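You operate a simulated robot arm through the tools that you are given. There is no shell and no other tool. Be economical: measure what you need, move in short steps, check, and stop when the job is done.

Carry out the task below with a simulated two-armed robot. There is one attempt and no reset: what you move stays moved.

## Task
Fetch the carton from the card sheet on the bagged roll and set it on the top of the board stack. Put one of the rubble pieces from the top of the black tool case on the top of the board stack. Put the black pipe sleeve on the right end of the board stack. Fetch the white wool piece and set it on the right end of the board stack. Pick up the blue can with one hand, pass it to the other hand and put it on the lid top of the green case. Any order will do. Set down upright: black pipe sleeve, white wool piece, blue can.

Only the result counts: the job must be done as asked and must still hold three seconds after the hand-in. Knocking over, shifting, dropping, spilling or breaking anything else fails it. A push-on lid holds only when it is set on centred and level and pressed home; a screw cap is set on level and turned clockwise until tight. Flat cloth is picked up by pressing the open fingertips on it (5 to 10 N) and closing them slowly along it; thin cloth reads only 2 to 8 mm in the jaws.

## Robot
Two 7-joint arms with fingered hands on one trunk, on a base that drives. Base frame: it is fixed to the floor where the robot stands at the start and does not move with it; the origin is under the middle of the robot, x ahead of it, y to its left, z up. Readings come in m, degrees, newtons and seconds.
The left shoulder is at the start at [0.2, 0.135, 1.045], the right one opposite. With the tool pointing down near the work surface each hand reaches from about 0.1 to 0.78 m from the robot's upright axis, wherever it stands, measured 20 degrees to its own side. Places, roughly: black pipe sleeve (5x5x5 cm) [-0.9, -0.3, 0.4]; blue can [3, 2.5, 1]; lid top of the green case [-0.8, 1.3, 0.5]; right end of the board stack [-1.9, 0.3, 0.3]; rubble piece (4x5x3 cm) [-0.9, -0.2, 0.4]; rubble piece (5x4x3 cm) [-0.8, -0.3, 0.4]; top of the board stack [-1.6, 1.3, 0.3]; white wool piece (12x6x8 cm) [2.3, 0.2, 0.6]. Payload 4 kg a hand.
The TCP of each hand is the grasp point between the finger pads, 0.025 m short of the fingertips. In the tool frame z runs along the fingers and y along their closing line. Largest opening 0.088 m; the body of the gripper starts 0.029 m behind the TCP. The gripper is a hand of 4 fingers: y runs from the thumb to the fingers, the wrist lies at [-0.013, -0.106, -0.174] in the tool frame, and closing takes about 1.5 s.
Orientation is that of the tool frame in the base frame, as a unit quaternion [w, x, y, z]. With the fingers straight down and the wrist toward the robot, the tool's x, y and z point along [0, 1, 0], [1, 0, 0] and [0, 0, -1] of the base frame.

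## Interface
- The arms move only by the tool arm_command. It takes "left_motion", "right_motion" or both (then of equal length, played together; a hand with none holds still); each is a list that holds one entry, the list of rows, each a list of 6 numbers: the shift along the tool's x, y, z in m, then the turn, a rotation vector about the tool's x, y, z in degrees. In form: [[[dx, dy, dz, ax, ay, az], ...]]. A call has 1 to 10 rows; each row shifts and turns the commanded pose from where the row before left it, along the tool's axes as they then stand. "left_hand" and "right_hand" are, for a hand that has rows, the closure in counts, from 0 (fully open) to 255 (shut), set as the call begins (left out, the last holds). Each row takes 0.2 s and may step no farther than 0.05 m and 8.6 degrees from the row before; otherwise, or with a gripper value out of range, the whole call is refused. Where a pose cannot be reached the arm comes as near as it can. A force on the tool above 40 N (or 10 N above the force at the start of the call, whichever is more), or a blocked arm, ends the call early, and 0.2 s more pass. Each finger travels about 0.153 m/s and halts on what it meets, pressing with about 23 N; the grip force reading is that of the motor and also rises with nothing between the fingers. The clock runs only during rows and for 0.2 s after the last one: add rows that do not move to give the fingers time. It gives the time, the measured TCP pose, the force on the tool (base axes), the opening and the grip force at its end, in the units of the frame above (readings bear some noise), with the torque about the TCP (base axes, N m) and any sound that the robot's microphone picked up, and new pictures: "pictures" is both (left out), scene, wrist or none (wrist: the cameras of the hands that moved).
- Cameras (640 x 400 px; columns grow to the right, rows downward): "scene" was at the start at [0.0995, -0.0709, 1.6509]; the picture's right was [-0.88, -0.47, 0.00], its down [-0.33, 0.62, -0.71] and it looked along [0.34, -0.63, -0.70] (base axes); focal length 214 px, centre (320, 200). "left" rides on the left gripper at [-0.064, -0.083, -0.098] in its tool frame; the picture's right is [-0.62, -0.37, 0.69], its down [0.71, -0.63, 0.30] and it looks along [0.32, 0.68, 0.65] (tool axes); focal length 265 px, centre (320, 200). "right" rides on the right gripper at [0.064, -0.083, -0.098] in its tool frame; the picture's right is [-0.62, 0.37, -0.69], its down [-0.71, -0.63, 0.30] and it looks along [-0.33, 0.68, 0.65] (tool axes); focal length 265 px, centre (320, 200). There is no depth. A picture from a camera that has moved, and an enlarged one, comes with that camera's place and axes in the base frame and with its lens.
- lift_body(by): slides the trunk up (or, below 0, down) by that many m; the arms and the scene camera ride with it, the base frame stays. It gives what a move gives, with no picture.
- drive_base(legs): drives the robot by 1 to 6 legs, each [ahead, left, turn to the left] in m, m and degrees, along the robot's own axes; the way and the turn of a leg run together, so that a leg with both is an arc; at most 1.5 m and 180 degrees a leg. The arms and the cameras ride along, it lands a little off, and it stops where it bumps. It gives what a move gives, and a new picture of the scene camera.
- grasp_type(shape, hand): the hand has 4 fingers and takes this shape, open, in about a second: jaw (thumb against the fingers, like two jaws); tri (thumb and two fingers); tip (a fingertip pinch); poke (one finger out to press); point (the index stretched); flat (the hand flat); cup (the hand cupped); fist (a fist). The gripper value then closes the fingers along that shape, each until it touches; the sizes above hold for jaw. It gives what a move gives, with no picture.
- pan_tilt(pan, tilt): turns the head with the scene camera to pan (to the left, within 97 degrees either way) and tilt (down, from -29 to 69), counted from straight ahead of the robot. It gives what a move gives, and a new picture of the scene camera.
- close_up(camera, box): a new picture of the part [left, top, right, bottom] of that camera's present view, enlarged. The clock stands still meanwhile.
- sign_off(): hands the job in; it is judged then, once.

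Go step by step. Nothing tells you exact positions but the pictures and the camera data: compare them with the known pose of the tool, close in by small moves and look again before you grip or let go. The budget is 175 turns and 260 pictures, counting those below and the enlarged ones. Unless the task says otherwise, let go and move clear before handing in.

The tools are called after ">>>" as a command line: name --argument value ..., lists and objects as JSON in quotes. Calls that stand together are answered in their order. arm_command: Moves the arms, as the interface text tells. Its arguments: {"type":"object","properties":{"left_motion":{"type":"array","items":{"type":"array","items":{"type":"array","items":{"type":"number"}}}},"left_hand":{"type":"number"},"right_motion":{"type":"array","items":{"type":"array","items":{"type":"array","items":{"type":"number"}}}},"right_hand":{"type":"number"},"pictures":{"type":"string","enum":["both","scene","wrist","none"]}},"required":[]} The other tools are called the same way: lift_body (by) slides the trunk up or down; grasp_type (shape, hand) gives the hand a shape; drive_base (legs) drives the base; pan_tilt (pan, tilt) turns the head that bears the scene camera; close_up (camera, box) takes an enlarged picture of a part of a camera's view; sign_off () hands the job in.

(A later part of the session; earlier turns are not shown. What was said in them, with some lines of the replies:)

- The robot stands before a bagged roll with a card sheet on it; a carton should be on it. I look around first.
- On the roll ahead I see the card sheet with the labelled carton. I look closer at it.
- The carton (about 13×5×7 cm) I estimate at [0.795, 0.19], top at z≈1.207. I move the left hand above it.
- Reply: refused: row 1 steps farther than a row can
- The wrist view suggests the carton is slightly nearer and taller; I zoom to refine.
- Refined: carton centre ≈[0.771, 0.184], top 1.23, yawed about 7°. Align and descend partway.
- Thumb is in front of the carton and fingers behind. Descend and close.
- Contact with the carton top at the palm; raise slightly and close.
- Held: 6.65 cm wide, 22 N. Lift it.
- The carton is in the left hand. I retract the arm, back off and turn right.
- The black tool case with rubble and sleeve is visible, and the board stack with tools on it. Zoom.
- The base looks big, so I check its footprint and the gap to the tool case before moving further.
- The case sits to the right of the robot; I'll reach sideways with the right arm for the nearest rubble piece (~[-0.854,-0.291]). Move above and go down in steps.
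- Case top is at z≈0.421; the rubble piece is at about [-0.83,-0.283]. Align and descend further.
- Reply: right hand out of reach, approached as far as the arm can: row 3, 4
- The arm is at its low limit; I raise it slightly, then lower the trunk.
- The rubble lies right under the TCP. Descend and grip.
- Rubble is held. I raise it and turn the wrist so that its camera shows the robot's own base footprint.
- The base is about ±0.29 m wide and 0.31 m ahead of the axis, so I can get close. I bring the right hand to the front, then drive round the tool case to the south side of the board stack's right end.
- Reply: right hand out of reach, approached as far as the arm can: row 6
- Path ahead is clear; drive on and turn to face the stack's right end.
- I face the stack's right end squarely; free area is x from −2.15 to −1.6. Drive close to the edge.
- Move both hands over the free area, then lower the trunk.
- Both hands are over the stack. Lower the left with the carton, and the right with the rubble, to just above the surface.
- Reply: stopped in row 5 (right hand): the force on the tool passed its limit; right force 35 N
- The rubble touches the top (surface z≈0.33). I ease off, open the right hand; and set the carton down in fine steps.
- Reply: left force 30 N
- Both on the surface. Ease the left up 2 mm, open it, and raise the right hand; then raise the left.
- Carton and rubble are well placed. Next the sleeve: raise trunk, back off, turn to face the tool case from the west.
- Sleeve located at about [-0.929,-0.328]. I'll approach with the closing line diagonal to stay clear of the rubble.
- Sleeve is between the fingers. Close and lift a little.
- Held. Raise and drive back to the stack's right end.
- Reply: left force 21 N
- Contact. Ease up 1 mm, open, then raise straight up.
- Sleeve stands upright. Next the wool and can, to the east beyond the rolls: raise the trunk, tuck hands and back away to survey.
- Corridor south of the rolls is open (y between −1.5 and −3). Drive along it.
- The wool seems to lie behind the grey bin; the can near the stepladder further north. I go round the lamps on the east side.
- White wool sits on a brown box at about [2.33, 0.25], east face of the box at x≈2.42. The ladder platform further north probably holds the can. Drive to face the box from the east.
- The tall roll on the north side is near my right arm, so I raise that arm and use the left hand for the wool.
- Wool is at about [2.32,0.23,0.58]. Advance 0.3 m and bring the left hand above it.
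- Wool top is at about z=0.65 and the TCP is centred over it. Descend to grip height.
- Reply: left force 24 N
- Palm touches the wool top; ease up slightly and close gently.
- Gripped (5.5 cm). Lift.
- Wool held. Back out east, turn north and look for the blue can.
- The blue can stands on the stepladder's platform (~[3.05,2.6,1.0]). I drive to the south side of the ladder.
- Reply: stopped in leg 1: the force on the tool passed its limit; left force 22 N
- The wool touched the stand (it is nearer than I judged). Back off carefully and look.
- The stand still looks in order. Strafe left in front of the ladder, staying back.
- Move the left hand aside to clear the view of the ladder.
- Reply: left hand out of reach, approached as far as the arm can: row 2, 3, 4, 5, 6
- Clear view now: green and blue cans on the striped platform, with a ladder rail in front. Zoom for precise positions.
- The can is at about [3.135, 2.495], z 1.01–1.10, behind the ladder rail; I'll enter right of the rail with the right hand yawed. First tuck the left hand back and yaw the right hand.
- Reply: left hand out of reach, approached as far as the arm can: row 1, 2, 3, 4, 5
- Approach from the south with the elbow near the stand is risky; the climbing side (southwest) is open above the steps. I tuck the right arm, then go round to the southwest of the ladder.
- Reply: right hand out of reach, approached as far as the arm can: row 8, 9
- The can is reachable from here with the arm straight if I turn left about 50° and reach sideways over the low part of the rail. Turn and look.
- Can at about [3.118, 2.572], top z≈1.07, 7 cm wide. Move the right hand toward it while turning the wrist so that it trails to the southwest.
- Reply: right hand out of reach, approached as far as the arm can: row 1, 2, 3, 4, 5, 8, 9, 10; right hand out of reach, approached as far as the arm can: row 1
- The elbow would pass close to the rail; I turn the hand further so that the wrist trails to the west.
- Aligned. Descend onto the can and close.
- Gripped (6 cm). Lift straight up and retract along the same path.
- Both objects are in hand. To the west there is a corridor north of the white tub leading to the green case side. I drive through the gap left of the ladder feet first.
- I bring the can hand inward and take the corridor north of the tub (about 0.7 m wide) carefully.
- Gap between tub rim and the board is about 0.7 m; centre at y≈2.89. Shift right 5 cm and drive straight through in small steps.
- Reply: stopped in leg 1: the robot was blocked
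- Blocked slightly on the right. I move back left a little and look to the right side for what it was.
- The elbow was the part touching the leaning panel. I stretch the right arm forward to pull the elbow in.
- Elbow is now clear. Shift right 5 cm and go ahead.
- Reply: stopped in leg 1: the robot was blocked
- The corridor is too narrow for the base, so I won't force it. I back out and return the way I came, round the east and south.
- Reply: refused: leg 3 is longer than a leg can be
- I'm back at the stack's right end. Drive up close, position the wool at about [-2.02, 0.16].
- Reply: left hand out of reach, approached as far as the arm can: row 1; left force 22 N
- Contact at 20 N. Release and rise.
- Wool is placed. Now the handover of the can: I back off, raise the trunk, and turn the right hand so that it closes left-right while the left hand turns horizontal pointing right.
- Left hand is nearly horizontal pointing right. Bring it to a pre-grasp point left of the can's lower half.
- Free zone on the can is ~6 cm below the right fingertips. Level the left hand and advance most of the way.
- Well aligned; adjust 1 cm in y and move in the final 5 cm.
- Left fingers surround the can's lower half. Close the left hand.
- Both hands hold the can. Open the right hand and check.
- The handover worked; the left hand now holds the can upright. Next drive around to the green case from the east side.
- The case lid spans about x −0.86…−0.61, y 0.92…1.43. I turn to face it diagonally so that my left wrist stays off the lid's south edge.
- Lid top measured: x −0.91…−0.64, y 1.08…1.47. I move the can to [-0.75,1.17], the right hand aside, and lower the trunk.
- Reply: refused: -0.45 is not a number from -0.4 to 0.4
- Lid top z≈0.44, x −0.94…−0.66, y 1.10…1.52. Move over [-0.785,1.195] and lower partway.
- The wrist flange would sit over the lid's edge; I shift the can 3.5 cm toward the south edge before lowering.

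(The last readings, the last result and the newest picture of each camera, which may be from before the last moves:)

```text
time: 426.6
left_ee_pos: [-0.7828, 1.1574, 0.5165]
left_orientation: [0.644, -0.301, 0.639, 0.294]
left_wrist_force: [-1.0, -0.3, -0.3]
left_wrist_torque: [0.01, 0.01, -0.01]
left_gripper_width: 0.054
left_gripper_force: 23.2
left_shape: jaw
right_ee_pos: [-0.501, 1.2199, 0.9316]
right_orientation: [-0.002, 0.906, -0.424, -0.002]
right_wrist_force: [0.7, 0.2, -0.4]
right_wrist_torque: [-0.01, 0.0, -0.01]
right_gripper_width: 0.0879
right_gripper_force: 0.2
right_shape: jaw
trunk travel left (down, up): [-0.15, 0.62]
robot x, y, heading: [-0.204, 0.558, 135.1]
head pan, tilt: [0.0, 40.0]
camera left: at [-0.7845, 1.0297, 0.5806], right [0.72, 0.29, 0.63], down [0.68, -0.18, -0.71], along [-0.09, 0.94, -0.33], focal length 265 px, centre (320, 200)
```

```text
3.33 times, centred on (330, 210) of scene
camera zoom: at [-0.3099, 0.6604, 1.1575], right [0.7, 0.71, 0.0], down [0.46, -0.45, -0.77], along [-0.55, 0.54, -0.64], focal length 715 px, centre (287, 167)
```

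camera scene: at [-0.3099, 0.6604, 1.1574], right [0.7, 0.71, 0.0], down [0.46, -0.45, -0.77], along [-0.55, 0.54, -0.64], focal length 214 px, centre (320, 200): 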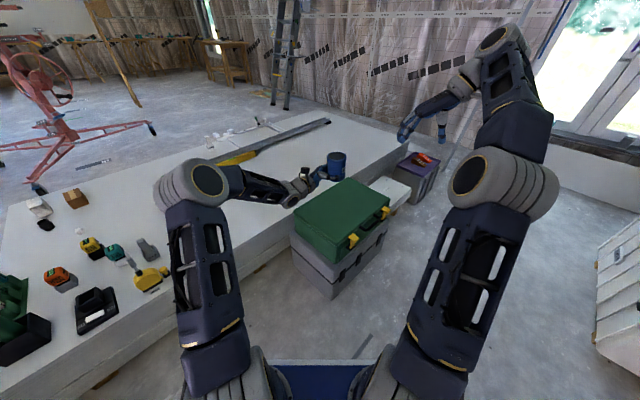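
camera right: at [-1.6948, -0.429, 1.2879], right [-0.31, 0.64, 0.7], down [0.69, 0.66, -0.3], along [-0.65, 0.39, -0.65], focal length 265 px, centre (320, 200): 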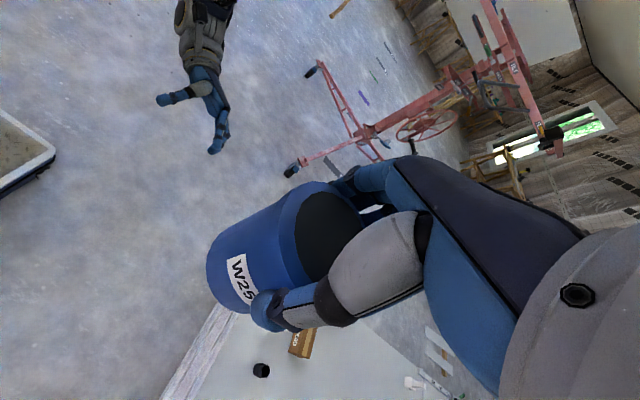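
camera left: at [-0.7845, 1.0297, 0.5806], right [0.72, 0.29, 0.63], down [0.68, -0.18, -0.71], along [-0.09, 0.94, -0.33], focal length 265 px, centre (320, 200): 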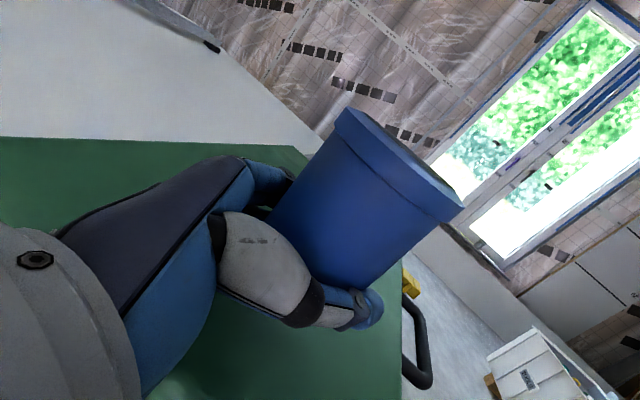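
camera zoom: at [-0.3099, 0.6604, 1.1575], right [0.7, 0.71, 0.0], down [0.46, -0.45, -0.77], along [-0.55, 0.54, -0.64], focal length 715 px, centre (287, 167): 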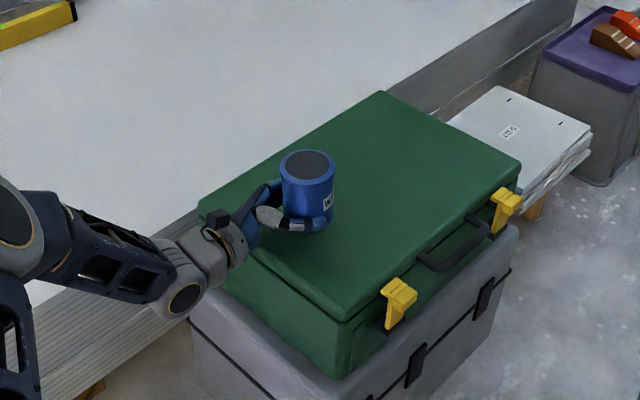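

Good: the can lands ~5 cm inside the edge and the wrist flange is outside the lid. Lower gently.

>>> arm_command --left_motion '[[[0.015, 0, 0, 0, 0, 0], [0.01, 0, 0, 0, 0, 0], [0.005, 0, 0, 0, 0, 0], [0.003, 0, 0, 0, 0, 0]]]' --pictures "none"

>>> close_up --camera "scene" --box '[260, 150, 400, 270]'

```text
time: 427.6
left_ee_pos: [-0.7827, 1.1574, 0.4867]
left_orientation: [0.644, -0.299, 0.638, 0.296]
left_wrist_force: [1.7, -2.9, 13.6]
left_wrist_torque: [-0.51, 0.8, 0.16]
left_gripper_width: 0.0541
left_gripper_force: 22.6
left_shape: jaw
right_ee_pos: [-0.5006, 1.2181, 0.9328]
right_orientation: [-0.002, 0.906, -0.424, -0.003]
right_wrist_force: [-0.1, -0.5, -1.2]
right_wrist_torque: [-0.04, -0.02, -0.01]
right_gripper_width: 0.0878
right_gripper_force: 0.2
right_shape: jaw
trunk travel left (down, up): [-0.15, 0.62]
robot x, y, heading: [-0.2091, 0.5588, 135.4]
head pan, tilt: [0.0, 40.0]
```

```text
3.33 times, centred on (330, 210) of scene
camera zoom: at [-0.3096, 0.6601, 1.1578], right [0.7, 0.71, 0.0], down [0.46, -0.45, -0.77], along [-0.55, 0.54, -0.64], focal length 715 px, centre (287, 167)
```

zoom: 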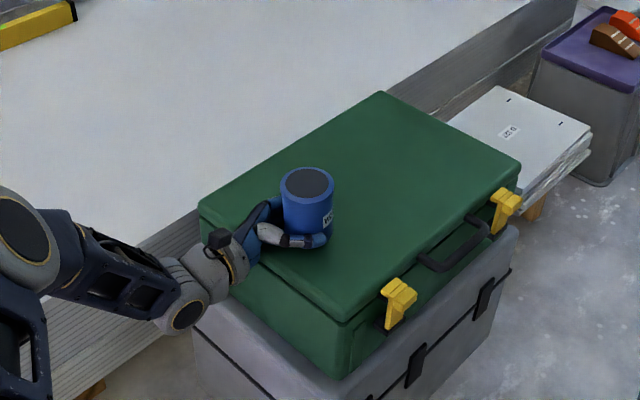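

Contact came from the palm over the lid edge, not the can. I raise, yaw the hand to point north so that the palm clears the edge sooner, and shift slightly.

>>> arm_command --left_motion '[[[-0.03, 0, 0, 0, 0, 0], [0, 0, 0, -8, 0, 0], [0, 0, 0, -8, 0, 0], [0, 0, 0, -8, 0, 0], [0, 0, 0, -8, 0, 0], [0, 0, 0, -8, 0, 0]]]' --pictures "both"

>>> close_up --camera "scene" --box '[260, 150, 400, 270]'

```text
time: 429.0
left_ee_pos: [-0.7827, 1.1569, 0.5129]
left_orientation: [-0.502, 0.504, -0.501, -0.494]
left_wrist_force: [0.3, -0.2, -0.1]
left_wrist_torque: [-0.01, 0.02, 0.01]
left_gripper_width: 0.0543
left_gripper_force: 23.2
left_shape: jaw
right_ee_pos: [-0.501, 1.2185, 0.9316]
right_orientation: [-0.001, 0.906, -0.423, -0.002]
right_wrist_force: [0.0, 0.2, -0.1]
right_wrist_torque: [0.0, 0.0, 0.01]
right_gripper_width: 0.0878
right_gripper_force: 0.1
right_shape: jaw
trunk travel left (down, up): [-0.15, 0.62]
robot x, y, heading: [-0.2024, 0.5558, 135.6]
head pan, tilt: [0.0, 40.0]
camera scene: at [-0.31, 0.6604, 1.1574], right [0.7, 0.71, 0.0], down [0.46, -0.45, -0.77], along [-0.55, 0.54, -0.64], focal length 214 px, centre (320, 200)
camera left: at [-0.7012, 1.0598, 0.5783], right [0.36, 0.7, 0.62], down [0.64, 0.3, -0.71], along [-0.68, 0.65, -0.34], focal length 265 px, centre (320, 200)
```

scene: 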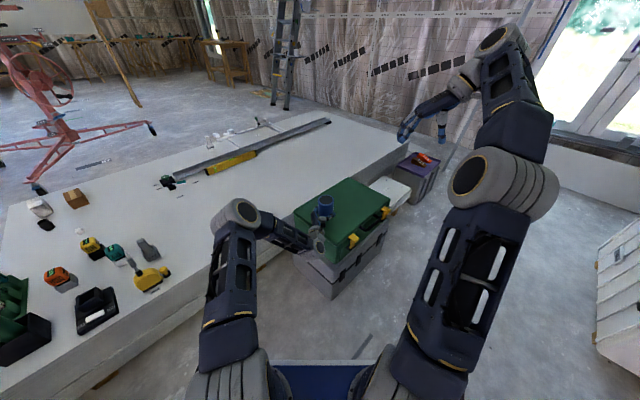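
left: 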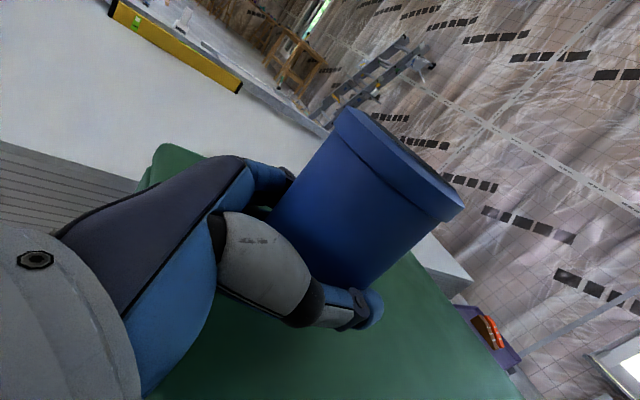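

```text
3.33 times, centred on (330, 210) of scene
camera zoom: at [-0.31, 0.6604, 1.1574], right [0.7, 0.71, 0.0], down [0.46, -0.45, -0.77], along [-0.55, 0.54, -0.64], focal length 715 px, centre (287, 167)
```

zoom: 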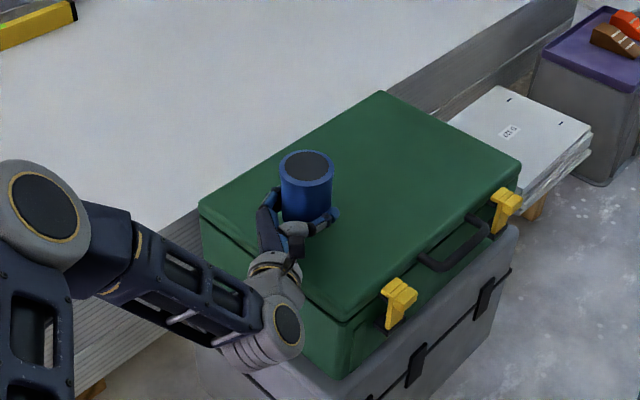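

>>> arm_command --left_motion '[[[0, 0, -0.013, 0, 0, 0], [0.015, 0, 0, 0, 0, 0], [0.01, 0, 0, 0, 0, 0], [0.004, 0, 0, 0, 0, 0]]]' --pictures "none"

>>> close_up --camera "scene" --box '[280, 170, 380, 260]'

```text
time: 430.0
left_ee_pos: [-0.782, 1.1447, 0.4858]
left_orientation: [-0.502, 0.502, -0.501, -0.495]
left_wrist_force: [-0.6, -0.7, 4.4]
left_wrist_torque: [-0.24, 0.18, 0.08]
left_gripper_width: 0.0542
left_gripper_force: 23.3
left_shape: jaw
right_ee_pos: [-0.5004, 1.2179, 0.9311]
right_orientation: [-0.001, 0.905, -0.424, -0.002]
right_wrist_force: [-0.2, -0.5, -0.4]
right_wrist_torque: [0.02, 0.02, -0.01]
right_gripper_width: 0.088
right_gripper_force: 0.0
right_shape: jaw
trunk travel left (down, up): [-0.15, 0.62]
robot x, y, heading: [-0.2073, 0.5559, 135.1]
head pan, tilt: [0.0, 40.0]
```

```text
4.44 times, centred on (330, 215) of scene
camera zoom: at [-0.3098, 0.6603, 1.1576], right [0.7, 0.71, 0.0], down [0.46, -0.45, -0.77], along [-0.55, 0.54, -0.64], focal length 953 px, centre (276, 133)
```

zoom: 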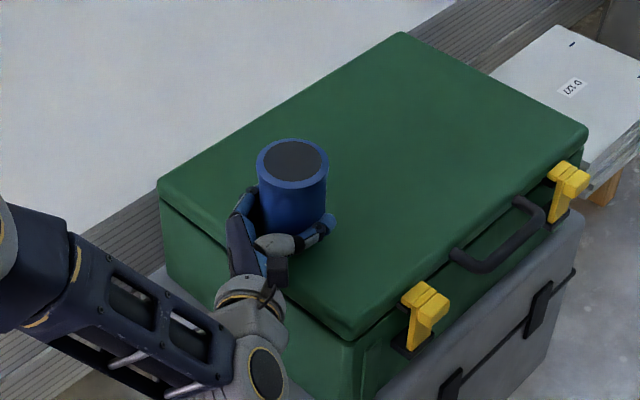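

The palm still meets the lid edge with the can ~2 cm above the lid. I'll pitch the hand 12° fingertips-down, so that the palm rises and the can's base reaches the lid.

>>> arm_command --left_motion '[[[-0.02, 0, 0, 0, 0, 0], [0, 0, 0, 0, 6, 0], [0, 0, 0, 0, 6, 0], [0.01, 0, 0.002, 0, 0, 0], [0.01, 0, 0.002, 0, 0, 0], [0.004, 0, 0, 0, 0, 0]]]' --pictures "none"

>>> close_up --camera "scene" --box '[280, 170, 380, 260]'

```text
time: 431.4
left_ee_pos: [-0.7828, 1.1446, 0.4837]
left_orientation: [-0.448, 0.55, -0.55, -0.441]
left_wrist_force: [0.3, -2.4, 12.8]
left_wrist_torque: [0.19, 0.37, 0.03]
left_gripper_width: 0.0536
left_gripper_force: 23.3
left_shape: jaw
right_ee_pos: [-0.5005, 1.2193, 0.9317]
right_orientation: [-0.002, 0.905, -0.424, -0.004]
right_wrist_force: [-0.3, -0.7, 0.3]
right_wrist_torque: [-0.02, -0.01, 0.01]
right_gripper_width: 0.0876
right_gripper_force: 0.1
right_shape: jaw
trunk travel left (down, up): [-0.15, 0.62]
robot x, y, heading: [-0.207, 0.5588, 135.5]
head pan, tilt: [0.0, 40.0]
```

```text
4.44 times, centred on (330, 215) of scene
camera zoom: at [-0.3096, 0.6601, 1.1578], right [0.7, 0.71, 0.0], down [0.46, -0.45, -0.77], along [-0.55, 0.54, -0.64], focal length 953 px, centre (276, 133)
```

zoom: 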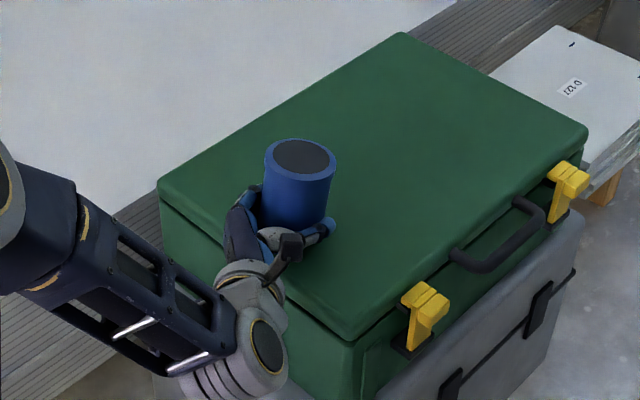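

The lowest finger reaches below the can's base, so I level the hand again, rest it just on the lid, and then open in tiny increments so that the can slides down guided.

>>> arm_command --left_motion '[[[-0.015, 0, 0, 0, 0, 0], [0, 0, 0, 0, -6, 0], [0, 0, 0, 0, -6, 0], [0.006, 0, 0, 0, 0, 0], [0.005, 0, 0, 0, 0, 0]]]' --left_hand 120 --pictures "none"

>>> close_up --camera "scene" --box '[290, 180, 360, 240]'

```text
time: 432.6
left_ee_pos: [-0.7816, 1.1464, 0.4852]
left_orientation: [0.503, -0.502, 0.5, 0.495]
left_wrist_force: [1.1, -1.3, 4.8]
left_wrist_torque: [-0.32, 0.22, 0.08]
left_gripper_width: 0.0538
left_gripper_force: 22.9
left_shape: jaw
right_ee_pos: [-0.4997, 1.2174, 0.9327]
right_orientation: [-0.001, 0.906, -0.424, -0.003]
right_wrist_force: [0.0, -0.8, 0.1]
right_wrist_torque: [-0.01, 0.01, -0.03]
right_gripper_width: 0.0878
right_gripper_force: 0.0
right_shape: jaw
trunk travel left (down, up): [-0.15, 0.62]
robot x, y, heading: [-0.2052, 0.5585, 135.4]
head pan, tilt: [0.0, 40.0]
```

```text
6.67 times, centred on (325, 210) of scene
camera zoom: at [-0.3098, 0.6603, 1.1576], right [0.7, 0.71, 0.0], down [0.46, -0.45, -0.77], along [-0.55, 0.54, -0.64], focal length 1430 px, centre (287, 133)
```

zoom: 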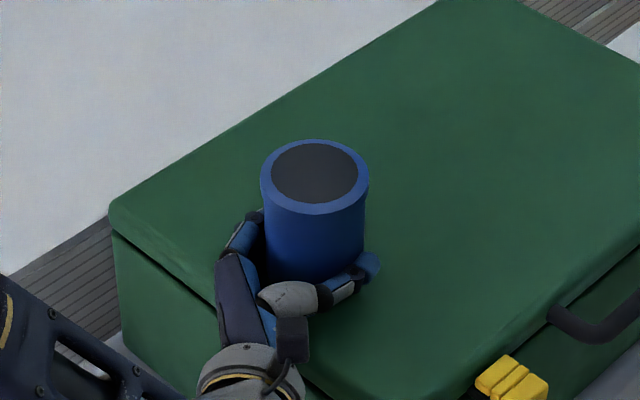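

>>> arm_command --left_motion '[[[0, 0, 0, 0, 0, 0], [0, 0, 0, 0, 0, 0], [0, 0, 0, 0, 0, 0]]]' --left_hand 95 --pictures "none"

>>> arm_command --left_motion '[[[0, 0, 0, 0, 0, 0], [0, 0, 0, 0, 0, 0], [0, 0, 0, 0, 0, 0]]]' --left_hand 88 --pictures "none"

>>> arm_command --left_motion '[[[0, 0, 0, 0, 0, 0], [0, 0, 0, 0, 0, 0], [0, 0, 0, 0, 0, 0]]]' --left_hand 82 --pictures "none"

>>> close_up --camera "scene" --box '[290, 180, 360, 240]'

```text
time: 433.4
left_ee_pos: [-0.7836, 1.1456, 0.4844]
left_orientation: [-0.502, 0.502, -0.5, -0.496]
left_wrist_force: [1.4, 0.0, 9.3]
left_wrist_torque: [-0.54, 0.33, 0.05]
left_gripper_width: 0.053
left_gripper_force: 22.5
left_shape: jaw
right_ee_pos: [-0.499, 1.2193, 0.9326]
right_orientation: [-0.001, 0.906, -0.424, -0.003]
right_wrist_force: [-0.1, 0.5, -0.1]
right_wrist_torque: [0.01, -0.02, 0.03]
right_gripper_width: 0.0879
right_gripper_force: 0.2
right_shape: jaw
trunk travel left (down, up): [-0.15, 0.62]
robot x, y, heading: [-0.2095, 0.5584, 135.6]
head pan, tilt: [0.0, 40.0]
```

```text
time: 434.2
left_ee_pos: [-0.7827, 1.1466, 0.4864]
left_orientation: [-0.502, 0.503, -0.5, -0.495]
left_wrist_force: [0.6, 0.8, 12.8]
left_wrist_torque: [-0.57, 0.39, -0.04]
left_gripper_width: 0.0588
left_gripper_force: 0.0
left_shape: jaw
right_ee_pos: [-0.501, 1.218, 0.9305]
right_orientation: [-0.002, 0.906, -0.424, -0.004]
right_wrist_force: [-0.2, -0.3, 0.0]
right_wrist_torque: [-0.01, 0.02, 0.05]
right_gripper_width: 0.0876
right_gripper_force: 0.0
right_shape: jaw
trunk travel left (down, up): [-0.15, 0.62]
robot x, y, heading: [-0.2085, 0.555, 135.3]
head pan, tilt: [0.0, 40.0]
```

```text
time: 435.0
left_ee_pos: [-0.7818, 1.148, 0.4845]
left_orientation: [-0.502, 0.503, -0.5, -0.495]
left_wrist_force: [-0.1, 0.6, 13.2]
left_wrist_torque: [-0.63, 0.37, -0.02]
left_gripper_width: 0.0599
left_gripper_force: 0.0
left_shape: jaw
right_ee_pos: [-0.5004, 1.2183, 0.932]
right_orientation: [-0.001, 0.906, -0.424, -0.004]
right_wrist_force: [0.2, -0.3, 1.1]
right_wrist_torque: [-0.03, 0.02, -0.02]
right_gripper_width: 0.0877
right_gripper_force: 0.1
right_shape: jaw
trunk travel left (down, up): [-0.15, 0.62]
robot x, y, heading: [-0.2063, 0.5591, 135.4]
head pan, tilt: [0.0, 40.0]
```

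```text
6.67 times, centred on (325, 210) of scene
camera zoom: at [-0.3096, 0.6602, 1.1575], right [0.7, 0.71, 0.0], down [0.46, -0.45, -0.77], along [-0.55, 0.54, -0.64], focal length 1430 px, centre (287, 133)
```

zoom: 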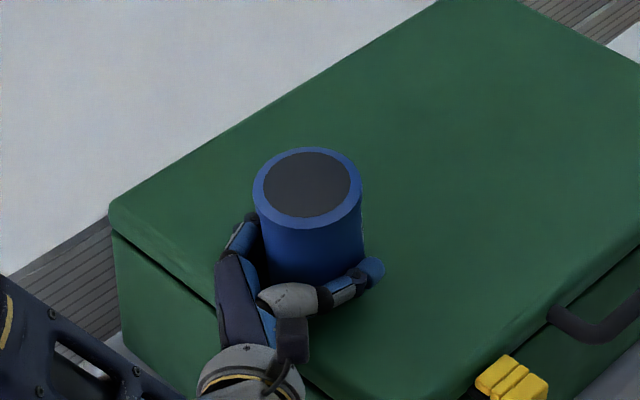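

The can has slid down and leans slightly; continue opening in small steps.

>>> arm_command --left_motion '[[[0, 0, 0, 0, 0, 0], [0, 0, 0, 0, 0, 0]]]' --left_hand 74 --pictures "none"

>>> arm_command --left_motion '[[[0, 0, 0, 0, 0, 0], [0, 0, 0, 0, 0, 0]]]' --left_hand 66 --pictures "none"

>>> close_up --camera "scene" --box '[290, 180, 360, 240]'

>>> close_up --camera "left" --box '[0, 0, 640, 400]'

```text
time: 435.6
left_ee_pos: [-0.7822, 1.1459, 0.4851]
left_orientation: [0.503, -0.502, 0.5, 0.495]
left_wrist_force: [1.1, 0.9, 13.8]
left_wrist_torque: [-0.55, 0.35, -0.06]
left_gripper_width: 0.0623
left_gripper_force: 0.0
left_shape: jaw
right_ee_pos: [-0.5003, 1.2179, 0.93]
right_orientation: [-0.001, 0.905, -0.425, -0.003]
right_wrist_force: [-1.0, 0.3, -1.1]
right_wrist_torque: [-0.03, 0.0, 0.0]
right_gripper_width: 0.0877
right_gripper_force: 0.0
right_shape: jaw
trunk travel left (down, up): [-0.15, 0.62]
robot x, y, heading: [-0.2068, 0.5562, 135.8]
head pan, tilt: [0.0, 40.0]
```

```text
time: 436.2
left_ee_pos: [-0.7825, 1.1455, 0.4849]
left_orientation: [-0.502, 0.503, -0.501, -0.494]
left_wrist_force: [1.4, 0.5, 14.6]
left_wrist_torque: [-0.61, 0.34, 0.0]
left_gripper_width: 0.0648
left_gripper_force: 0.1
left_shape: jaw
right_ee_pos: [-0.5005, 1.2179, 0.9301]
right_orientation: [-0.002, 0.906, -0.424, -0.003]
right_wrist_force: [-0.9, -0.2, -0.4]
right_wrist_torque: [0.02, 0.0, 0.01]
right_gripper_width: 0.0875
right_gripper_force: 0.1
right_shape: jaw
trunk travel left (down, up): [-0.15, 0.62]
robot x, y, heading: [-0.2082, 0.5584, 135.4]
head pan, tilt: [0.0, 40.0]
```

```text
6.67 times, centred on (325, 210) of scene
camera zoom: at [-0.3096, 0.6602, 1.1575], right [0.7, 0.71, 0.0], down [0.46, -0.45, -0.77], along [-0.55, 0.54, -0.64], focal length 1430 px, centre (287, 133)
```

zoom: 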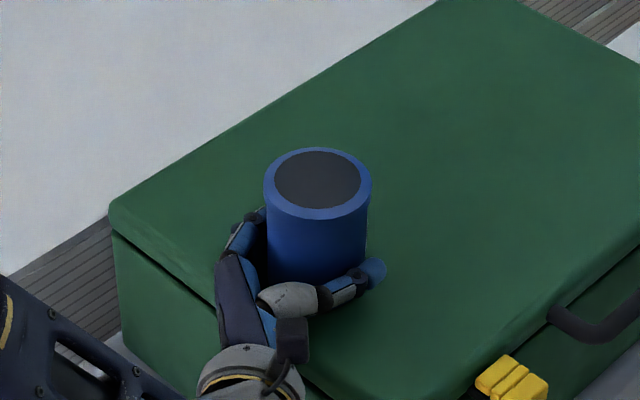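

```text
1.00 times, centred on (320, 200) of left
camera zoom: at [-0.7009, 1.0489, 0.5497], right [0.37, 0.69, 0.62], down [0.64, 0.3, -0.71], along [-0.68, 0.66, -0.34], focal length 265 px, centre (320, 200)
```

zoom: 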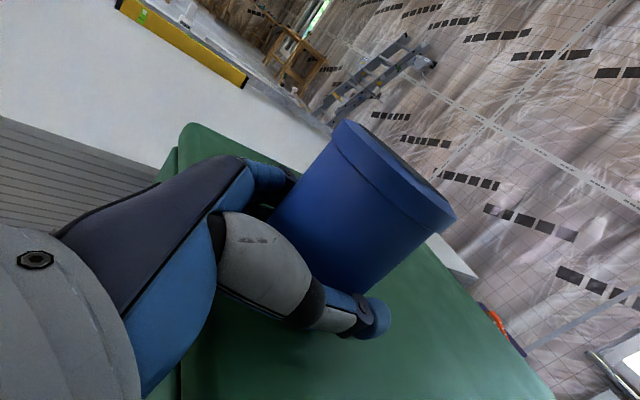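

>>> arm_command --left_motion '[[[0, 0, 0, 0, 0, 0], [0, 0, 0, 0, 0, 0]]]' --left_hand 58 --pictures "none"

>>> arm_command --left_motion '[[[0, 0, 0, 0, 0, 0], [0, 0, 0, 0, 0, 0]]]' --left_hand 50 --pictures "none"

>>> close_up --camera "scene" --box '[290, 180, 360, 240]'

```text
time: 436.8
left_ee_pos: [-0.7824, 1.1465, 0.4837]
left_orientation: [-0.502, 0.503, -0.5, -0.495]
left_wrist_force: [0.4, 0.2, 14.2]
left_wrist_torque: [-0.58, 0.37, -0.05]
left_gripper_width: 0.0677
left_gripper_force: 0.0
left_shape: jaw
right_ee_pos: [-0.5013, 1.2178, 0.931]
right_orientation: [-0.001, 0.906, -0.424, -0.003]
right_wrist_force: [-1.3, 0.4, 0.4]
right_wrist_torque: [-0.01, -0.02, 0.01]
right_gripper_width: 0.0877
right_gripper_force: 0.1
right_shape: jaw
trunk travel left (down, up): [-0.15, 0.62]
robot x, y, heading: [-0.2089, 0.5561, 135.3]
head pan, tilt: [0.0, 40.0]
```

```text
time: 437.4
left_ee_pos: [-0.7823, 1.1463, 0.4845]
left_orientation: [0.503, -0.502, 0.501, 0.494]
left_wrist_force: [1.3, 0.3, 14.5]
left_wrist_torque: [-0.6, 0.35, -0.06]
left_gripper_width: 0.0708
left_gripper_force: 0.0
left_shape: jaw
right_ee_pos: [-0.5016, 1.2181, 0.932]
right_orientation: [-0.002, 0.906, -0.424, -0.003]
right_wrist_force: [-0.4, 0.5, -0.4]
right_wrist_torque: [-0.02, 0.02, 0.0]
right_gripper_width: 0.0878
right_gripper_force: 0.2
right_shape: jaw
trunk travel left (down, up): [-0.15, 0.62]
robot x, y, heading: [-0.2045, 0.5585, 135.6]
head pan, tilt: [0.0, 40.0]
```

```text
6.67 times, centred on (325, 210) of scene
camera zoom: at [-0.3096, 0.6602, 1.1575], right [0.7, 0.71, 0.0], down [0.46, -0.45, -0.77], along [-0.55, 0.54, -0.64], focal length 1430 px, centre (287, 133)
```

zoom: 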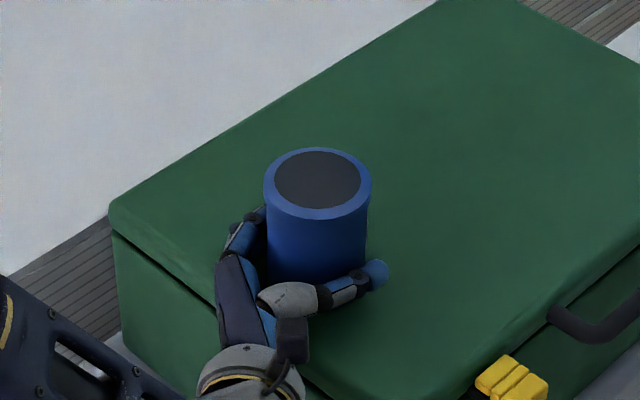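

The can stands on the lid by itself. Open fully, ease up 5 mm and withdraw straight back.

>>> arm_command --left_motion '[[[0, 0, 0, 0, 0, 0], [0, 0, 0, 0, 0, 0], [0, 0, 0, 0, 0, 0], [-0.003, 0, 0, 0, 0, 0], [-0.002, 0, -0.005, 0, 0, 0]]]' --left_hand 0 --pictures "none"

>>> close_up --camera "scene" --box '[290, 180, 360, 240]'

```text
time: 438.6
left_ee_pos: [-0.7816, 1.1406, 0.4873]
left_orientation: [-0.503, 0.503, -0.501, -0.493]
left_wrist_force: [0.3, 0.0, -0.7]
left_wrist_torque: [-0.02, -0.01, -0.03]
left_gripper_width: 0.0877
left_gripper_force: 0.1
left_shape: jaw
right_ee_pos: [-0.5013, 1.2185, 0.9312]
right_orientation: [-0.001, 0.905, -0.425, -0.003]
right_wrist_force: [0.1, -0.3, 0.7]
right_wrist_torque: [-0.01, -0.04, -0.01]
right_gripper_width: 0.0879
right_gripper_force: 0.1
right_shape: jaw
trunk travel left (down, up): [-0.15, 0.62]
robot x, y, heading: [-0.21, 0.5566, 135.5]
head pan, tilt: [0.0, 40.0]
```

```text
6.67 times, centred on (325, 210) of scene
camera zoom: at [-0.3099, 0.6604, 1.1572], right [0.7, 0.71, 0.0], down [0.46, -0.45, -0.77], along [-0.55, 0.54, -0.64], focal length 1430 px, centre (287, 133)
```

zoom: 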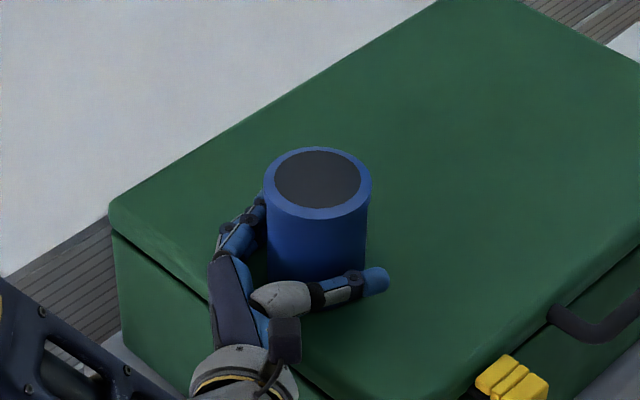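

Can unchanged. Withdraw straight back (south), then up.

>>> arm_command --left_motion '[[[0, 0.002, -0.02, 0, 0, 0], [0, 0, -0.03, 0, 0, 0], [0, 0, -0.04, 0, 0, 0], [-0.03, 0, -0.03, 0, 0, 0], [-0.045, 0, 0, 0, 0, 0], [-0.045, 0, 0, 0, 0, 0]]]' --pictures "none"

>>> close_up --camera "scene" --box '[260, 150, 400, 270]'

```text
time: 440.0
left_ee_pos: [-0.7874, 1.0228, 0.6102]
left_orientation: [-0.501, 0.503, -0.501, -0.495]
left_wrist_force: [-0.4, 0.3, 0.4]
left_wrist_torque: [0.03, 0.02, -0.01]
left_gripper_width: 0.088
left_gripper_force: 0.0
left_shape: jaw
right_ee_pos: [-0.5002, 1.2186, 0.9307]
right_orientation: [-0.002, 0.906, -0.424, -0.002]
right_wrist_force: [-0.6, -0.1, 0.5]
right_wrist_torque: [-0.02, 0.01, 0.0]
right_gripper_width: 0.0877
right_gripper_force: 0.0
right_shape: jaw
trunk travel left (down, up): [-0.15, 0.62]
robot x, y, heading: [-0.2116, 0.5563, 135.3]
head pan, tilt: [0.0, 40.0]
```

```text
3.33 times, centred on (330, 210) of scene
camera zoom: at [-0.3099, 0.6604, 1.1573], right [0.7, 0.71, 0.0], down [0.46, -0.45, -0.77], along [-0.55, 0.54, -0.64], focal length 715 px, centre (287, 167)
```

zoom: 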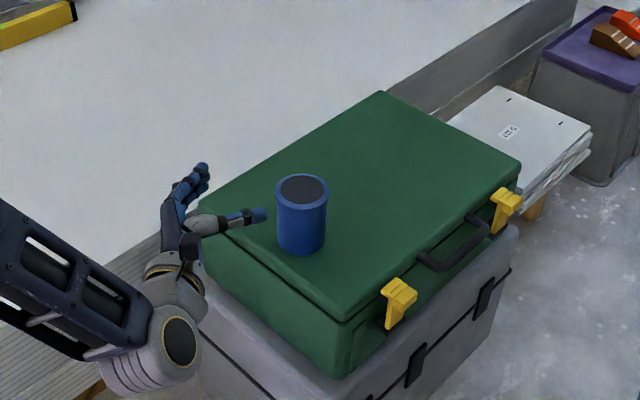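

The can stands upright on the lid. A final check of the items on the stack while moving clear.

>>> drive_base --legs '[[-0.25, 0, 0]]'

>>> pan_tilt --pan 35 --tilt 25

>>> close_up --camera "scene" --box '[200, 130, 400, 290]'

```text
time: 441.8
left_ee_pos: [-0.6081, 0.8482, 0.6105]
left_orientation: [0.503, -0.503, 0.501, 0.493]
left_wrist_force: [-0.3, -0.1, -0.5]
left_wrist_torque: [0.04, -0.03, 0.02]
left_gripper_width: 0.0875
left_gripper_force: 0.0
left_shape: jaw
right_ee_pos: [-0.3209, 1.0433, 0.9313]
right_orientation: [-0.002, 0.905, -0.426, -0.002]
right_wrist_force: [0.4, -0.3, 0.5]
right_wrist_torque: [0.01, -0.01, 0.04]
right_gripper_width: 0.0877
right_gripper_force: 0.1
right_shape: jaw
trunk travel left (down, up): [-0.15, 0.62]
robot x, y, heading: [-0.0291, 0.3829, 135.1]
head pan, tilt: [0.0, 40.0]
camera scene: at [-0.1313, 0.4846, 1.1574], right [0.7, 0.71, 0.0], down [0.46, -0.45, -0.77], along [-0.54, 0.54, -0.64], focal length 214 px, centre (320, 200)
```

scene: 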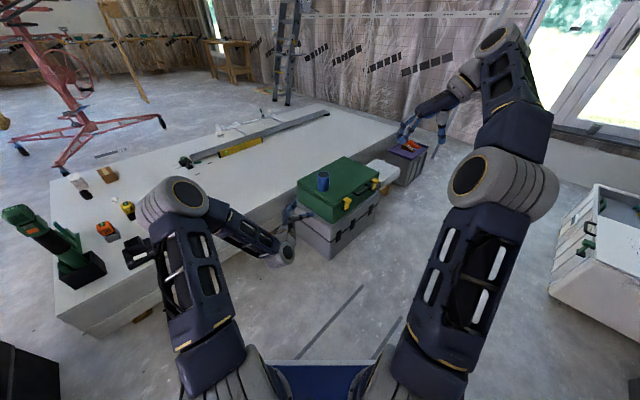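

```text
time: 442.8
left_ee_pos: [-0.6086, 0.8481, 0.6087]
left_orientation: [0.503, -0.503, 0.501, 0.493]
left_wrist_force: [0.7, 0.5, -0.2]
left_wrist_torque: [0.03, -0.01, -0.03]
left_gripper_width: 0.0879
left_gripper_force: 0.0
left_shape: jaw
right_ee_pos: [-0.3201, 1.0419, 0.9311]
right_orientation: [-0.002, 0.905, -0.425, -0.002]
right_wrist_force: [0.6, 0.5, 0.4]
right_wrist_torque: [-0.01, 0.02, -0.04]
right_gripper_width: 0.0878
right_gripper_force: 0.0
right_shape: jaw
trunk travel left (down, up): [-0.15, 0.62]
robot x, y, heading: [-0.0295, 0.3841, 135.1]
head pan, tilt: [35.0, 25.0]
camera scene: at [-0.1617, 0.4404, 1.1807], right [0.17, 0.99, 0.0], down [0.42, -0.07, -0.91], along [-0.89, 0.15, -0.42], focal length 214 px, centre (320, 200)
```

scene: 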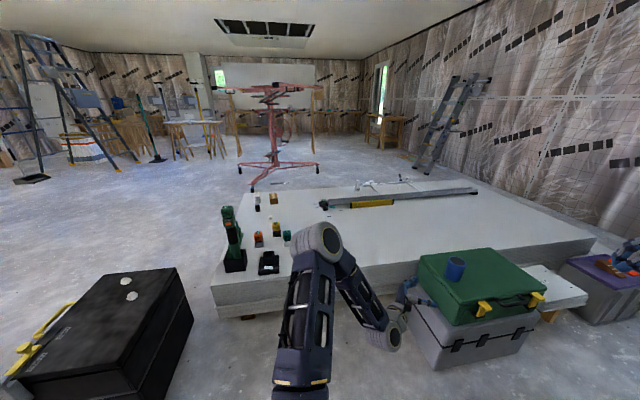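

```text
2.50 times, centred on (300, 210) of scene
camera zoom: at [-0.1617, 0.4404, 1.1807], right [0.17, 0.99, 0.0], down [0.42, -0.07, -0.91], along [-0.89, 0.15, -0.42], focal length 536 px, centre (370, 175)
```

zoom: 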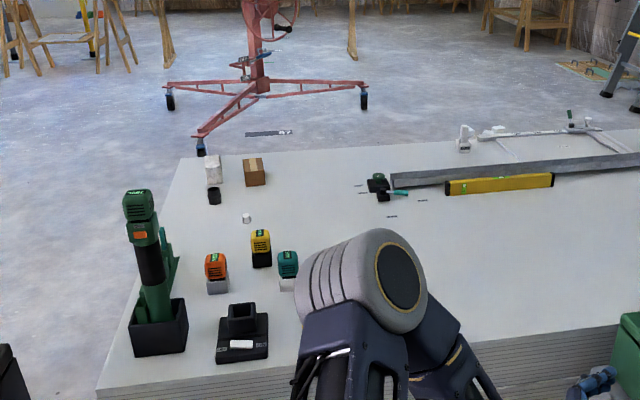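

All items stand where they were asked to, upright, and both hands are empty and clear, so I hand in.

>>> sign_off

```text
The job is handed in.
```

I handed the job in with all five items placed; both hands were empty and clear. I don't know the verdict yet.

- **On the top of the board stack:** the carton and one rubble piece. I put both near the right end, inside the whole top face.
- **On the right end of the board stack:** the black pipe sleeve and the white wool piece, both upright in the last picture.
- **On the lid of the green case:** the blue can, upright, about 5 cm in from the south edge. The right hand picked it up and passed it in mid-air to the left, which set it down. The can slid the last centimetre or two down onto the lid as the fingers opened.

**Contacts along the way:**
- On the way to the can, the wool in my left hand pushed against the stand with the orange can, at about 20 N. The stand and its cans looked in place afterwards.
- In the narrow passage north of the white tub the drive stopped twice when the robot was blocked by something beside it, probably the boards leaning on the wall. I backed out and took the longer way round. The boards looked undisturbed in the pictures, but I can't rule out a slight shift.
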